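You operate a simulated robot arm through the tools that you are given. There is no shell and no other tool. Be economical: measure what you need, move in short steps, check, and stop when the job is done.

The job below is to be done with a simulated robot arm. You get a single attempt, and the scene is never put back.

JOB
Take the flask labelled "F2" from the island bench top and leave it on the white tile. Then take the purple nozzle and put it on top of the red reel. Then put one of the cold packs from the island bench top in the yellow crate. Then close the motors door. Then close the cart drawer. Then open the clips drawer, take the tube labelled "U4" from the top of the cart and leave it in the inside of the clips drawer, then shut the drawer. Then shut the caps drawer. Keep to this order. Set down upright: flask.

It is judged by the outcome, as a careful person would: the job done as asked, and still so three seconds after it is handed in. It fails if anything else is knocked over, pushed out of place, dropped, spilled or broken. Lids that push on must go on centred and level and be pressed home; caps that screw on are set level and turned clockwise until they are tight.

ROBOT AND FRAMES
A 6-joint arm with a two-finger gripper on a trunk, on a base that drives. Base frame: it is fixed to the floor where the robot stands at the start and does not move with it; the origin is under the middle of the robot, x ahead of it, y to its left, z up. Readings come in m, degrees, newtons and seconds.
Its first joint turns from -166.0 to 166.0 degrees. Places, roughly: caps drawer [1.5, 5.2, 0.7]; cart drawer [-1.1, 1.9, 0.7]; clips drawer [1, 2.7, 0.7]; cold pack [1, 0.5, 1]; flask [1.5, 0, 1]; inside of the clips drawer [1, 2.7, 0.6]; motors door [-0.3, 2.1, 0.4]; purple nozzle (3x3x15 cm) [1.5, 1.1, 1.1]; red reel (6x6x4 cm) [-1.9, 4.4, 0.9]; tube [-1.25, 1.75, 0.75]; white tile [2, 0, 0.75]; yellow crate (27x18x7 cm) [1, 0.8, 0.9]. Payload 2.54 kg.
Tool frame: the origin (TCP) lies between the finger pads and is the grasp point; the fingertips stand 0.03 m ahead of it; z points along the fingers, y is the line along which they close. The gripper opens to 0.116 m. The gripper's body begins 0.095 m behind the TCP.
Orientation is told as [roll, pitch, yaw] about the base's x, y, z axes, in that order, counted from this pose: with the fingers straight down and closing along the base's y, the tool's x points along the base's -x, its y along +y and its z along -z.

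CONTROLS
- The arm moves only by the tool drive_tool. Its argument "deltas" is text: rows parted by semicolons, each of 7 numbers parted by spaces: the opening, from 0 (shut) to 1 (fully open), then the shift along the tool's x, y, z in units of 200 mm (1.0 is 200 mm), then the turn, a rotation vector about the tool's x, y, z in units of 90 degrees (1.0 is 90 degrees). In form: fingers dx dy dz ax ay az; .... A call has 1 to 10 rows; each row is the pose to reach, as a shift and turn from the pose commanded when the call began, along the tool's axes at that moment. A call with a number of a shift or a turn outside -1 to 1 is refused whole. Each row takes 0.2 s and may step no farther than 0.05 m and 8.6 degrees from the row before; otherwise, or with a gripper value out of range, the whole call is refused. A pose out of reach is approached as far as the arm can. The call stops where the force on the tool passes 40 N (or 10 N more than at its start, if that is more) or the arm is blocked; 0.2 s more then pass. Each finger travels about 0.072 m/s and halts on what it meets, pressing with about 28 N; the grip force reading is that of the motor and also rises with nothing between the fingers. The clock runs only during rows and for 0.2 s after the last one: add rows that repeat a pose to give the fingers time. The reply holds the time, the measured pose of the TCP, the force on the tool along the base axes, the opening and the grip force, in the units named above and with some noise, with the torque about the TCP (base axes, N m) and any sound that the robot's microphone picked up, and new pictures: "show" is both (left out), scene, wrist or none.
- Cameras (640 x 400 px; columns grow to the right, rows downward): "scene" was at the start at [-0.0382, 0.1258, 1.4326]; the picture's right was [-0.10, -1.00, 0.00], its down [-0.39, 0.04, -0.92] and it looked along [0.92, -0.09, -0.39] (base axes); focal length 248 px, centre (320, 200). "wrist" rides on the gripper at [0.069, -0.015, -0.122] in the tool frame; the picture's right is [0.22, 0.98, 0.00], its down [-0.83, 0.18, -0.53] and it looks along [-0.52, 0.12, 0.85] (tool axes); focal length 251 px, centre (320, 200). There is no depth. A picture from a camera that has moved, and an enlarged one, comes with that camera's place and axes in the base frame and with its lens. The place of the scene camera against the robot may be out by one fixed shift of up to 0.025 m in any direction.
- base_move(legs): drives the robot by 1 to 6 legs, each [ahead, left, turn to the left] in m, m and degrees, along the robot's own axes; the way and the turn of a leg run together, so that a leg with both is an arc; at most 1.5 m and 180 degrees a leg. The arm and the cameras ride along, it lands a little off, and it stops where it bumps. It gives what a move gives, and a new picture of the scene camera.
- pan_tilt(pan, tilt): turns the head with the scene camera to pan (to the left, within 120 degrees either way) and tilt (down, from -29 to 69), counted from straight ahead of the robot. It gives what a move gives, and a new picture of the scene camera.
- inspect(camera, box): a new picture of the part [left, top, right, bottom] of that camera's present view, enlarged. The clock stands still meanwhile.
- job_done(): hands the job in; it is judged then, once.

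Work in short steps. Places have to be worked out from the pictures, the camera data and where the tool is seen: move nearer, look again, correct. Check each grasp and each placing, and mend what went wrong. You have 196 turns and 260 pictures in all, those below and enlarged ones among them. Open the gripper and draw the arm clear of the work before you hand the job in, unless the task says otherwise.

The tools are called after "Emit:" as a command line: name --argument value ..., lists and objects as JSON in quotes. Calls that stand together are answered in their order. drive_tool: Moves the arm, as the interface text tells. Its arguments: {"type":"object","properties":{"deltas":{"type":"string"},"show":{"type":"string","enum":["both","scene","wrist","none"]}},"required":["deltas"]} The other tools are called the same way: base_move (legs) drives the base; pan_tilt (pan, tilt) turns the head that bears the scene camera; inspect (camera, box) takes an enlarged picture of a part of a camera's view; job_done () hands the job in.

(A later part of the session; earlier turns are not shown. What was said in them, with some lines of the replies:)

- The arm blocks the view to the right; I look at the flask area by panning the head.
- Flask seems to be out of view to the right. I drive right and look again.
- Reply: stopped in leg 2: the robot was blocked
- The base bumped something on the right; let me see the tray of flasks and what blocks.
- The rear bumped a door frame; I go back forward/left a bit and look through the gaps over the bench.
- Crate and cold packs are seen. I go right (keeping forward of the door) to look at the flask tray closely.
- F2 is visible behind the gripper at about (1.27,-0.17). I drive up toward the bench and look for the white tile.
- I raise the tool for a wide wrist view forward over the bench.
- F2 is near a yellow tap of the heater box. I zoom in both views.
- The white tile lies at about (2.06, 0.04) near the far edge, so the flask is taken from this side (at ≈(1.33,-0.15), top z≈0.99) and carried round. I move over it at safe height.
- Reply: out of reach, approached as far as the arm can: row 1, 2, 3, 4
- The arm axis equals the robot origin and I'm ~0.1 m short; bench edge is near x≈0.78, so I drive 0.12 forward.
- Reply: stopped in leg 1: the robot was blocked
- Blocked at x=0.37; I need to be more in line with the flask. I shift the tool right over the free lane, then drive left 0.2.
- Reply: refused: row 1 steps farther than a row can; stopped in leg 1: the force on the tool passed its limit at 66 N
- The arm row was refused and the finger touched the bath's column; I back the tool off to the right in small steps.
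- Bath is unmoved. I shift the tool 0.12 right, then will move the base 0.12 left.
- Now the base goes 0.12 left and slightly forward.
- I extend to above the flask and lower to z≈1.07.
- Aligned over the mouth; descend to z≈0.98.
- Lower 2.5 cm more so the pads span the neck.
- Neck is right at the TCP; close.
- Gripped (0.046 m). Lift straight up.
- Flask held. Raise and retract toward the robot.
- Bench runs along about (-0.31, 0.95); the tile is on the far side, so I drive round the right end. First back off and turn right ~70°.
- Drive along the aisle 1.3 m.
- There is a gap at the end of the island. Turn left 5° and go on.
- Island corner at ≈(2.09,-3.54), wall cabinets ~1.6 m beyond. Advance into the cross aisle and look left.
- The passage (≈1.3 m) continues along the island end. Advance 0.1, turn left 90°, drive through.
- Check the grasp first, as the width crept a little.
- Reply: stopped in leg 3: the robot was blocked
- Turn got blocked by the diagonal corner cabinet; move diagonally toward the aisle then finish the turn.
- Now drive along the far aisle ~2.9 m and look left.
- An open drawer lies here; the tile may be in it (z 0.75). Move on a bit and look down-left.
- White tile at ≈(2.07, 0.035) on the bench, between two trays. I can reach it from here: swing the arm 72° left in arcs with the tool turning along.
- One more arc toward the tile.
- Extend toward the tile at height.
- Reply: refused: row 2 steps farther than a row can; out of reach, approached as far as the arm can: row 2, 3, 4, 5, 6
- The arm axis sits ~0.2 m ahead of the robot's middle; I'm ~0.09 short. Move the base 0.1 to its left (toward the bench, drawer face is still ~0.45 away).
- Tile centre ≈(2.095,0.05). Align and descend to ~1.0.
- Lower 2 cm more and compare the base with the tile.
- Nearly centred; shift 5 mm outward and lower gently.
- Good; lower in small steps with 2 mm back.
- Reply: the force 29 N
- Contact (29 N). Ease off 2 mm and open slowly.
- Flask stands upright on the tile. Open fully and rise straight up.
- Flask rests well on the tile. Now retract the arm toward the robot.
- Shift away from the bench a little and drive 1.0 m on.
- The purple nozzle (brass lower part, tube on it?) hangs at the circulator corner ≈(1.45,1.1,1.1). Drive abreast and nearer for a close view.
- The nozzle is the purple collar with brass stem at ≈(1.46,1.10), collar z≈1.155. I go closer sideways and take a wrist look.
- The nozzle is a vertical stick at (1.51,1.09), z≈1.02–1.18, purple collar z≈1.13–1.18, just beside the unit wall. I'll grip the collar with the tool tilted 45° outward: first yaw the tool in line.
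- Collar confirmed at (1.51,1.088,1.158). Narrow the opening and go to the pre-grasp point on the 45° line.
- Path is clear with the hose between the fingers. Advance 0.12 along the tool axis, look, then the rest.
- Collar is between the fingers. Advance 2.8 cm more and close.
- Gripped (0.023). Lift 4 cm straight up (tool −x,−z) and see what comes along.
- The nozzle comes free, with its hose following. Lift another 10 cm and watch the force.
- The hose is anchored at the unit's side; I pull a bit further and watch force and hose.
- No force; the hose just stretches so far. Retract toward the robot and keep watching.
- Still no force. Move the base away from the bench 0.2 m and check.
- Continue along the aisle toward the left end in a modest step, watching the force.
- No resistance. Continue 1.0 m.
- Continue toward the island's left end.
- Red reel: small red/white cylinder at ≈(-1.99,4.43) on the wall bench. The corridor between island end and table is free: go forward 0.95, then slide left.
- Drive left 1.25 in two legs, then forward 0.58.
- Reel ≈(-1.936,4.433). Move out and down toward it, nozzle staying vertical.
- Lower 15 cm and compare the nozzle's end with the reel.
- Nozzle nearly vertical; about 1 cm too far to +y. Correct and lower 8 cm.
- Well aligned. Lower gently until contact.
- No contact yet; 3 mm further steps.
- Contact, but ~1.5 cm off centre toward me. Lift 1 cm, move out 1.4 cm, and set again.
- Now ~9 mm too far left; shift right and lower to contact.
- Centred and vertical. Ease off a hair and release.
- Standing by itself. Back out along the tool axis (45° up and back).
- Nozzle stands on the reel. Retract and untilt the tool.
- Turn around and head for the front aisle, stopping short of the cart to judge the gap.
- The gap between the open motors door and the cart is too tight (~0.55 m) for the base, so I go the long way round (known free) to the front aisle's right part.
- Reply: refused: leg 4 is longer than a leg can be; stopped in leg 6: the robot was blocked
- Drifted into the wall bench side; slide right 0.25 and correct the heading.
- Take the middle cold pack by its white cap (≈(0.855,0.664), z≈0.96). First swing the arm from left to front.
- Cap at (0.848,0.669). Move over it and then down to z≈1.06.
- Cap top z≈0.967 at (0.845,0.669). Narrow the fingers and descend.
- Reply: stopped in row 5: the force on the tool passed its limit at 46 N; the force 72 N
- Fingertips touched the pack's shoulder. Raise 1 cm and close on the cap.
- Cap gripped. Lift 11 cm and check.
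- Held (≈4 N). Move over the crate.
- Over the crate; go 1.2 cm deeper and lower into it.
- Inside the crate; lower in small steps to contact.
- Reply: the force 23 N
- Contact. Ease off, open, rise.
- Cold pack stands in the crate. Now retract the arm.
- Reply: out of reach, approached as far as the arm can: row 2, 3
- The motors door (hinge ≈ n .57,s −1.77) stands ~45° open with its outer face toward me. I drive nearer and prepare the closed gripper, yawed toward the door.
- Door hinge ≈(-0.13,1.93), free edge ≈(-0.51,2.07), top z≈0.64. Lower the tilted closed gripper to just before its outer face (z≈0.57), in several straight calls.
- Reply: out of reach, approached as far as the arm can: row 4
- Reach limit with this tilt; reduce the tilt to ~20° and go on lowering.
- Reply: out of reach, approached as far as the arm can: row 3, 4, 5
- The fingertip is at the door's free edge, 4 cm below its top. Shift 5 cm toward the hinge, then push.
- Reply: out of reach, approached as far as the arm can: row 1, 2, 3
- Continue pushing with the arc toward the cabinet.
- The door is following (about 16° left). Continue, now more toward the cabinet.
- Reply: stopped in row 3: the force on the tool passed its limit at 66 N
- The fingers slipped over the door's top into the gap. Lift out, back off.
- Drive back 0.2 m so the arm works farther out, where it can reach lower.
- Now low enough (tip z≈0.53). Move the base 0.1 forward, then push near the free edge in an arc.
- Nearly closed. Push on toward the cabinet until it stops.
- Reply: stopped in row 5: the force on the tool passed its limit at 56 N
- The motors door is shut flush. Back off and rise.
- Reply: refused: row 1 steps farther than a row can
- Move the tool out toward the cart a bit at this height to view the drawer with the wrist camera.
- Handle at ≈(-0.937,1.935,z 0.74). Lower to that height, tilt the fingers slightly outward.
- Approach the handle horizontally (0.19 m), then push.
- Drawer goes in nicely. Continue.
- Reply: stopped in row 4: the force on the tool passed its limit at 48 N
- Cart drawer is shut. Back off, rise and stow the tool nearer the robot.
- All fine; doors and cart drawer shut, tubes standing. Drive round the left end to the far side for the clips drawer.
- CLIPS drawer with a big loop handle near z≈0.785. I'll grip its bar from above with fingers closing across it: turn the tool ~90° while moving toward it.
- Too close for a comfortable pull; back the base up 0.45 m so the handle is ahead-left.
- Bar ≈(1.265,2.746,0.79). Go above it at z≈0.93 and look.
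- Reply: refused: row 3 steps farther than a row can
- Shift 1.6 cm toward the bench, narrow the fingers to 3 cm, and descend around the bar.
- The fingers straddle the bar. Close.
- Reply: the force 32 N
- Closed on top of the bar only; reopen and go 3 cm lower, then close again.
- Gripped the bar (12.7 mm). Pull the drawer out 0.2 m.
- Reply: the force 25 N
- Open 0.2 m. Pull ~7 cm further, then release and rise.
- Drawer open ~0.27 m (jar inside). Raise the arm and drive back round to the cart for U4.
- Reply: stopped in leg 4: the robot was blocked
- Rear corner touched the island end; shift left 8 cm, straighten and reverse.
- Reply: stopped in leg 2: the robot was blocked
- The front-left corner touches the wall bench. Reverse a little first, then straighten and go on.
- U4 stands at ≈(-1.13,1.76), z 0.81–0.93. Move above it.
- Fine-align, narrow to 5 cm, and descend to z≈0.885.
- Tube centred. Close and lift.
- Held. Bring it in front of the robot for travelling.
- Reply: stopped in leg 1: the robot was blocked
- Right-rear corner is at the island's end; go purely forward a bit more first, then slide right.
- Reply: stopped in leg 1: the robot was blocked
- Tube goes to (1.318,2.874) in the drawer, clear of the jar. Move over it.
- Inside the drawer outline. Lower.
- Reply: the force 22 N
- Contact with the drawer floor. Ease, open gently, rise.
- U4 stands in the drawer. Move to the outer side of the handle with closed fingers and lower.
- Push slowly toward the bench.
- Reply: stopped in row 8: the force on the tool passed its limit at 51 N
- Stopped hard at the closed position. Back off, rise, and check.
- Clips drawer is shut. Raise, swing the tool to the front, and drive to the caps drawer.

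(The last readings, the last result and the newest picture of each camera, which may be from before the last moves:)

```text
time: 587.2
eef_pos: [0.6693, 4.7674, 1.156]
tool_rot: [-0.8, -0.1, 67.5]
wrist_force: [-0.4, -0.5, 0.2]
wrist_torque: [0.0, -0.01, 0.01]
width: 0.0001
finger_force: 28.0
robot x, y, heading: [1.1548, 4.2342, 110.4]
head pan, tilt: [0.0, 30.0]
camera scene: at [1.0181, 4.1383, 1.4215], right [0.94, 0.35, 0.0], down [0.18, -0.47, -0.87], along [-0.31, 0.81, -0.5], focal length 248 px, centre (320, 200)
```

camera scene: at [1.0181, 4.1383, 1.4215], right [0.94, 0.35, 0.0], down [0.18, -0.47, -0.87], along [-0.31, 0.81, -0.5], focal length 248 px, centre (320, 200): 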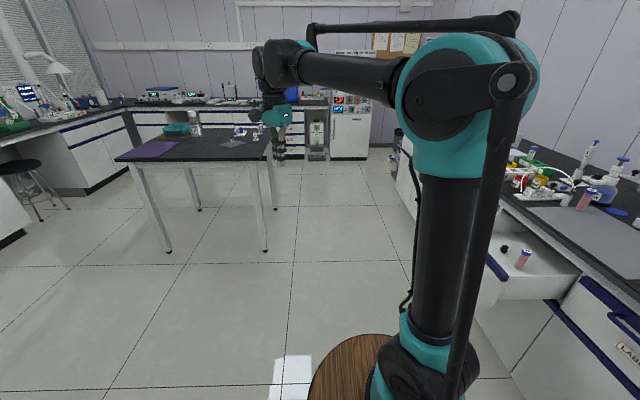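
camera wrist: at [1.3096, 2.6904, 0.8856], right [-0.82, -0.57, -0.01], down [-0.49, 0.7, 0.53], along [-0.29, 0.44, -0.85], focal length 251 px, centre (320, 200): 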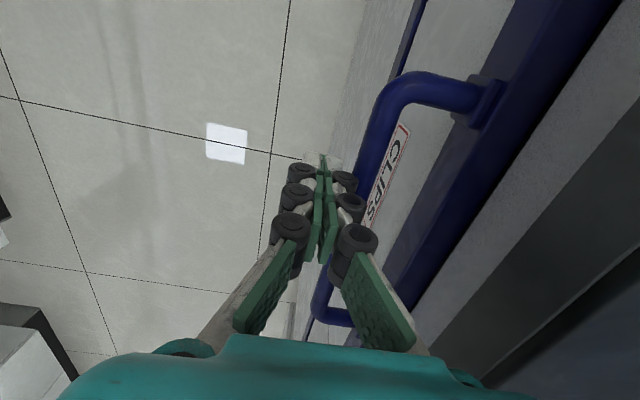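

Caps drawer front ≈ (n 3.1, s −4.17). Turn the tool to face it and move across at height.

Emit:
drive_tool --deltas "0 0 0 0 0 0 0.085; 0 0 0 0 0 0 0.17; 0 0 0 0 0 0 0.255; 0 0 0 0 0 0 0.34; 0 0 0 0 0 0 0.425; 0 0 0 0 0 0 0.505" --show "none"

Emit:
drive_tool --deltas "0 -0.2 0 0.05 0 0 0; 0 -0.4 0 0.1 0 0 0; 0 -0.6 0 0.15 0 0 0; 0 -0.8 0 0.2 0 0 0; 0 -1 0 0.25 0 0 0" --show "none"

Emit:
drive_tool --deltas "0 -0.2 0 0.05 0 0 0; 0 -0.4 0 0.1 0 0 0; 0 -0.6 0 0.15 0 0 0; 0 -0.8 0 0.2 0 0 0; 0 -1 0 0.25 0 0 0" --show "wrist"

```text
time: 588.6
eef_pos: [0.6702, 4.7677, 1.1572]
tool_rot: [-0.3, -0.7, 21.8]
wrist_force: [0.4, 0.5, 0.3]
wrist_torque: [-0.01, -0.02, 0.0]
width: 0.0002
finger_force: 27.7
robot x, y, heading: [1.161, 4.2319, 110.5]
head pan, tilt: [0.0, 30.0]
```

```text
time: 589.8
eef_pos: [0.8565, 4.8426, 1.109]
tool_rot: [-0.5, -0.7, 22.2]
wrist_force: [-0.8, 0.3, -0.6]
wrist_torque: [-0.04, -0.01, -0.01]
width: 0.0
finger_force: 27.9
robot x, y, heading: [1.1599, 4.2361, 110.8]
head pan, tilt: [0.0, 30.0]
```

```text
time: 591.0
eef_pos: [1.0439, 4.9154, 1.06]
tool_rot: [-0.4, -0.8, 21.9]
wrist_force: [0.0, -0.5, -0.3]
wrist_torque: [-0.03, -0.04, -0.01]
width: 0.0
finger_force: 28.1
robot x, y, heading: [1.1602, 4.2324, 110.9]
head pan, tilt: [0.0, 30.0]
camera wrist: at [0.9836, 4.875, 1.1826], right [-0.56, 0.83, -0.01], down [0.69, 0.48, 0.54], along [0.45, 0.3, -0.84], focal length 251 px, centre (320, 200)
```

wrist: 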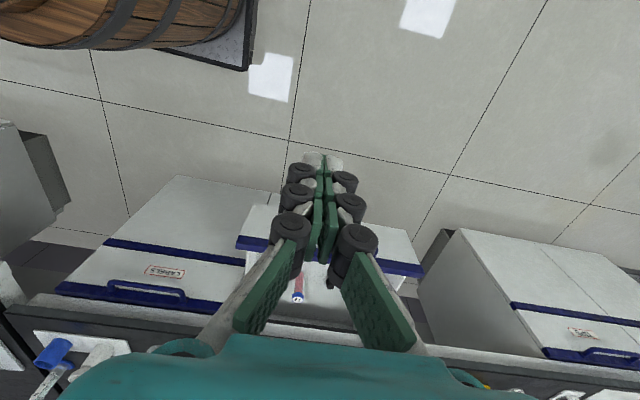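

Strip centre ≈ (n 3.12, s −4.26). Shift sideways and lower to handle height in front of it.

Emit:
drive_tool --deltas "0 -0.08 0.1 0.15 0 0 0; 0 -0.16 0.2 0.3 0 0 0; 0 -0.25 0.3 0.45 0 0 0; 0 -0.35 0.4 0.6 0 0 0; 0 -0.45 0.42 0.78 0 0 0; 0 -0.5 0.42 0.96 0 0 0" --show "none"

Emit:
drive_tool --deltas "0 -0.05 0 0.15 0 0 0; 0 -0.1 0 0.3 0 0 0; 0 -0.1 0 0.45 0 0 0; 0 -0.1 0 0.53 0 0 0; 0 -0.1 0 0.53 0 0 0" --show "wrist"

```text
time: 592.4
eef_pos: [1.1082, 5.0319, 0.8683]
tool_rot: [-0.4, -0.8, 22.0]
wrist_force: [-0.9, -0.5, -0.6]
wrist_torque: [0.05, 0.02, 0.0]
width: 0.0001
finger_force: 28.1
robot x, y, heading: [1.1632, 4.2368, 110.6]
head pan, tilt: [0.0, 30.0]
```

```text
time: 593.6
eef_pos: [1.1277, 5.0391, 0.7638]
tool_rot: [-0.4, -0.6, 22.0]
wrist_force: [-0.3, -0.3, -0.5]
wrist_torque: [-0.01, 0.03, 0.01]
width: 0.0
finger_force: 27.8
robot x, y, heading: [1.1588, 4.2337, 110.6]
head pan, tilt: [0.0, 30.0]
camera wrist: at [1.0681, 4.9992, 0.8851], right [-0.56, 0.83, -0.01], down [0.69, 0.48, 0.54], along [0.45, 0.3, -0.84], focal length 251 px, centre (320, 200)
```

wrist: 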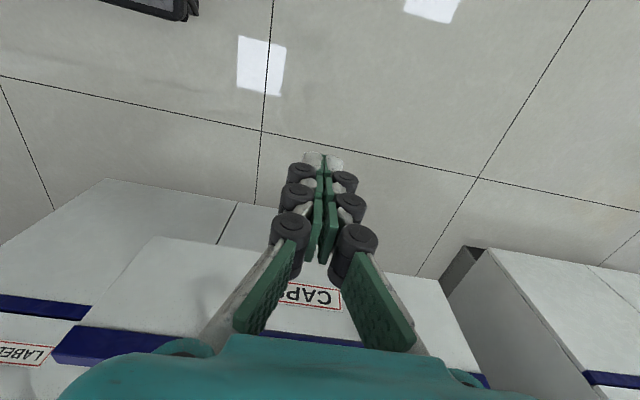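

CAPS label is right behind the fingers. Push slowly toward the bench.

Emit:
drive_tool --deltas "0 -0.12 0 0 0 0 0; 0 -0.24 0 0 0 0 0; 0 -0.36 0 0 0 0 0; 0 -0.48 0 0 0 0 0; 0 -0.6 0 0 0 0 0; 0 -0.72 0 0 0 0 0; 0 -0.84 0 0 0 0 0; 0 -0.96 0 0 0 0 0" --show "none"

Emit:
drive_tool --deltas "0 -0.12 0 0 0 0 0; 0 -0.24 0 0 0 0 0; 0 -0.36 0 0 0 0 0; 0 -0.48 0 0 0 0 0; 0 -0.6 0 0 0 0 0; 0 -0.72 0 0 0 0 0; 0 -0.84 0 0 0 0 0" --show "wrist"

```text
time: 595.4
eef_pos: [1.307, 5.1129, 0.7671]
tool_rot: [-0.3, -0.6, 22.0]
wrist_force: [0.1, -0.9, 0.3]
wrist_torque: [0.01, -0.04, 0.0]
width: 0.0001
finger_force: 28.6
robot x, y, heading: [1.1553, 4.235, 110.5]
head pan, tilt: [0.0, 30.0]
```

```text
time: 597.0
eef_pos: [1.4616, 5.1737, 0.7681]
tool_rot: [-0.3, -0.7, 22.0]
wrist_force: [-0.8, 0.3, 0.4]
wrist_torque: [-0.03, -0.02, 0.01]
width: 0.0
finger_force: 28.8
robot x, y, heading: [1.1623, 4.2363, 110.3]
head pan, tilt: [0.0, 30.0]
camera wrist: at [1.4011, 5.1336, 0.89], right [-0.56, 0.83, -0.01], down [0.69, 0.48, 0.54], along [0.45, 0.3, -0.84], focal length 251 px, centre (320, 200)
```

wrist: 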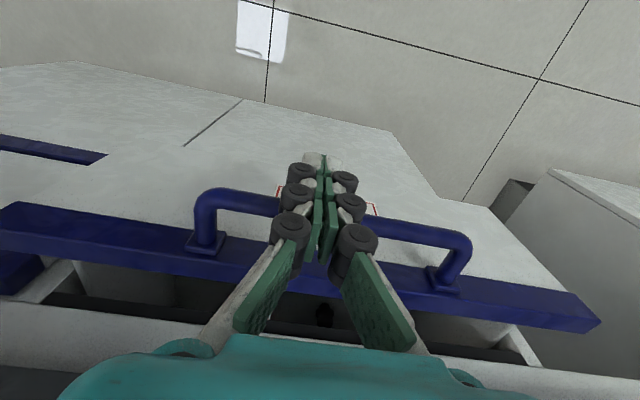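

Handle centred in front of the fingers, drawer moving in. Continue to the stop.

Emit:
drive_tool --deltas "0 -0.1 0 0 0 0 0; 0 -0.2 0 0 0 0 0; 0 -0.3 0 0 0 0 0; 0 -0.4 0 0 0 0 0; 0 -0.5 0 0 0 0 0; 0 -0.6 0 0 0 0 0; 0 -0.7 0 0 0 0 0; 0 -0.8 0 0 0 0 0" --show "wrist"

```text
time: 598.0
eef_pos: [1.5173, 5.1984, 0.7707]
tool_rot: [-0.6, 0.0, 22.2]
wrist_force: [-3.8, -1.3, 0.9]
wrist_torque: [0.04, 0.03, 0.03]
width: 0.006
finger_force: 28.9
robot x, y, heading: [1.1572, 4.2344, 110.8]
head pan, tilt: [0.0, 30.0]
stopped in row 4: the force on the tool passed its limit at 63 N (the readings are from after the stop); the commanded pose is now the measured one
camera wrist: at [1.4584, 5.1584, 0.8934], right [-0.57, 0.82, -0.01], down [0.69, 0.49, 0.53], along [0.44, 0.29, -0.85], focal length 251 px, centre (320, 200)
```

wrist: 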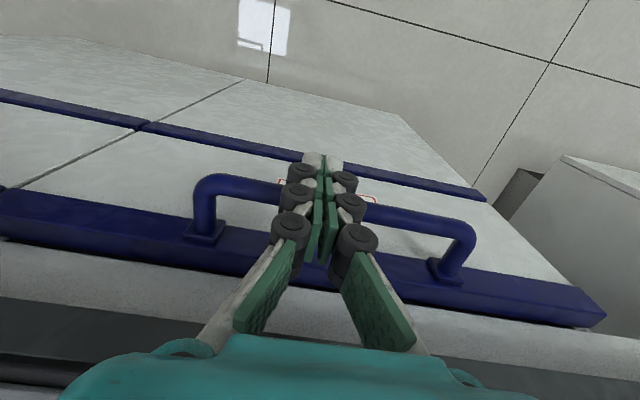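

Stopped firmly, front flush with its neighbour. Back off, rise, open the gripper and take a last look.

Emit:
drive_tool --deltas "0 0.2 0 0 0 0 0; 0 0.4 0 0 0 0 0; 0 0.6 0 -0.1 0 0 0; 0.3 0.75 0 -0.25 0 0 0; 0.6 0.85 0 -0.45 0 0 0; 1 0.95 0 -0.65 0 0 0; 1 1 0 -0.85 0 0 0; 1 1 0 -1 0 0 0" --show "wrist"

```text
time: 599.8
eef_pos: [1.3313, 5.1255, 0.9735]
tool_rot: [-0.8, 0.0, 22.1]
wrist_force: [0.2, 0.3, 0.2]
wrist_torque: [-0.05, 0.0, -0.05]
width: 0.1156
finger_force: 0.0
robot x, y, heading: [1.1626, 4.2343, 110.7]
head pan, tilt: [0.0, 30.0]
camera wrist: at [1.2722, 5.0848, 1.0953], right [-0.57, 0.82, -0.01], down [0.69, 0.48, 0.53], along [0.44, 0.29, -0.85], focal length 251 px, centre (320, 200)
```

wrist: 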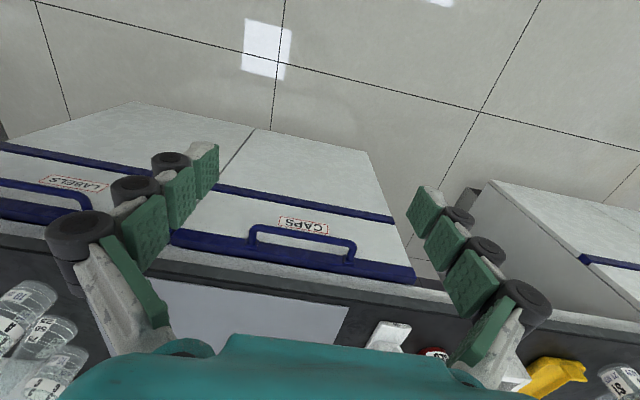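

The caps drawer is shut flush with its neighbour, the arm is clear and open, and every step is done. Handing in.

Emit:
job_done

```text
The job is handed in.
```

I did every step in the order you gave and handed the job in. I didn't re-check the flask or cold pack after leaving each, or look inside the clips drawer once it was shut.

- **Flask:** F2 stands upright on the white tile, about 7 mm off centre, so its base overhangs one edge slightly.
- **Nozzle:** The purple nozzle stands upright on the red reel. Its white hose still trails from it; I felt no pull from the hose while carrying it.
- **Cold pack:** The middle one of the three stands in the yellow crate.
- **Motors door and cart drawer:** Both are shut.
- **Clips drawer:** Tube U4 stands inside, next to the jar that was already there, and the drawer is shut.
- **Caps drawer:** It is shut flush with its neighbour.

A few unplanned contacts happened along the way:

- A finger hit one of the bath columns near the flask.
- The fingers slipped over the motors door once and pressed on the drawer above it.
- The fingertips pressed on the cold pack's shoulder before I gripped it.
- The base bumped a door frame and bench edges.

I saw nothing displaced or knocked over afterwards.
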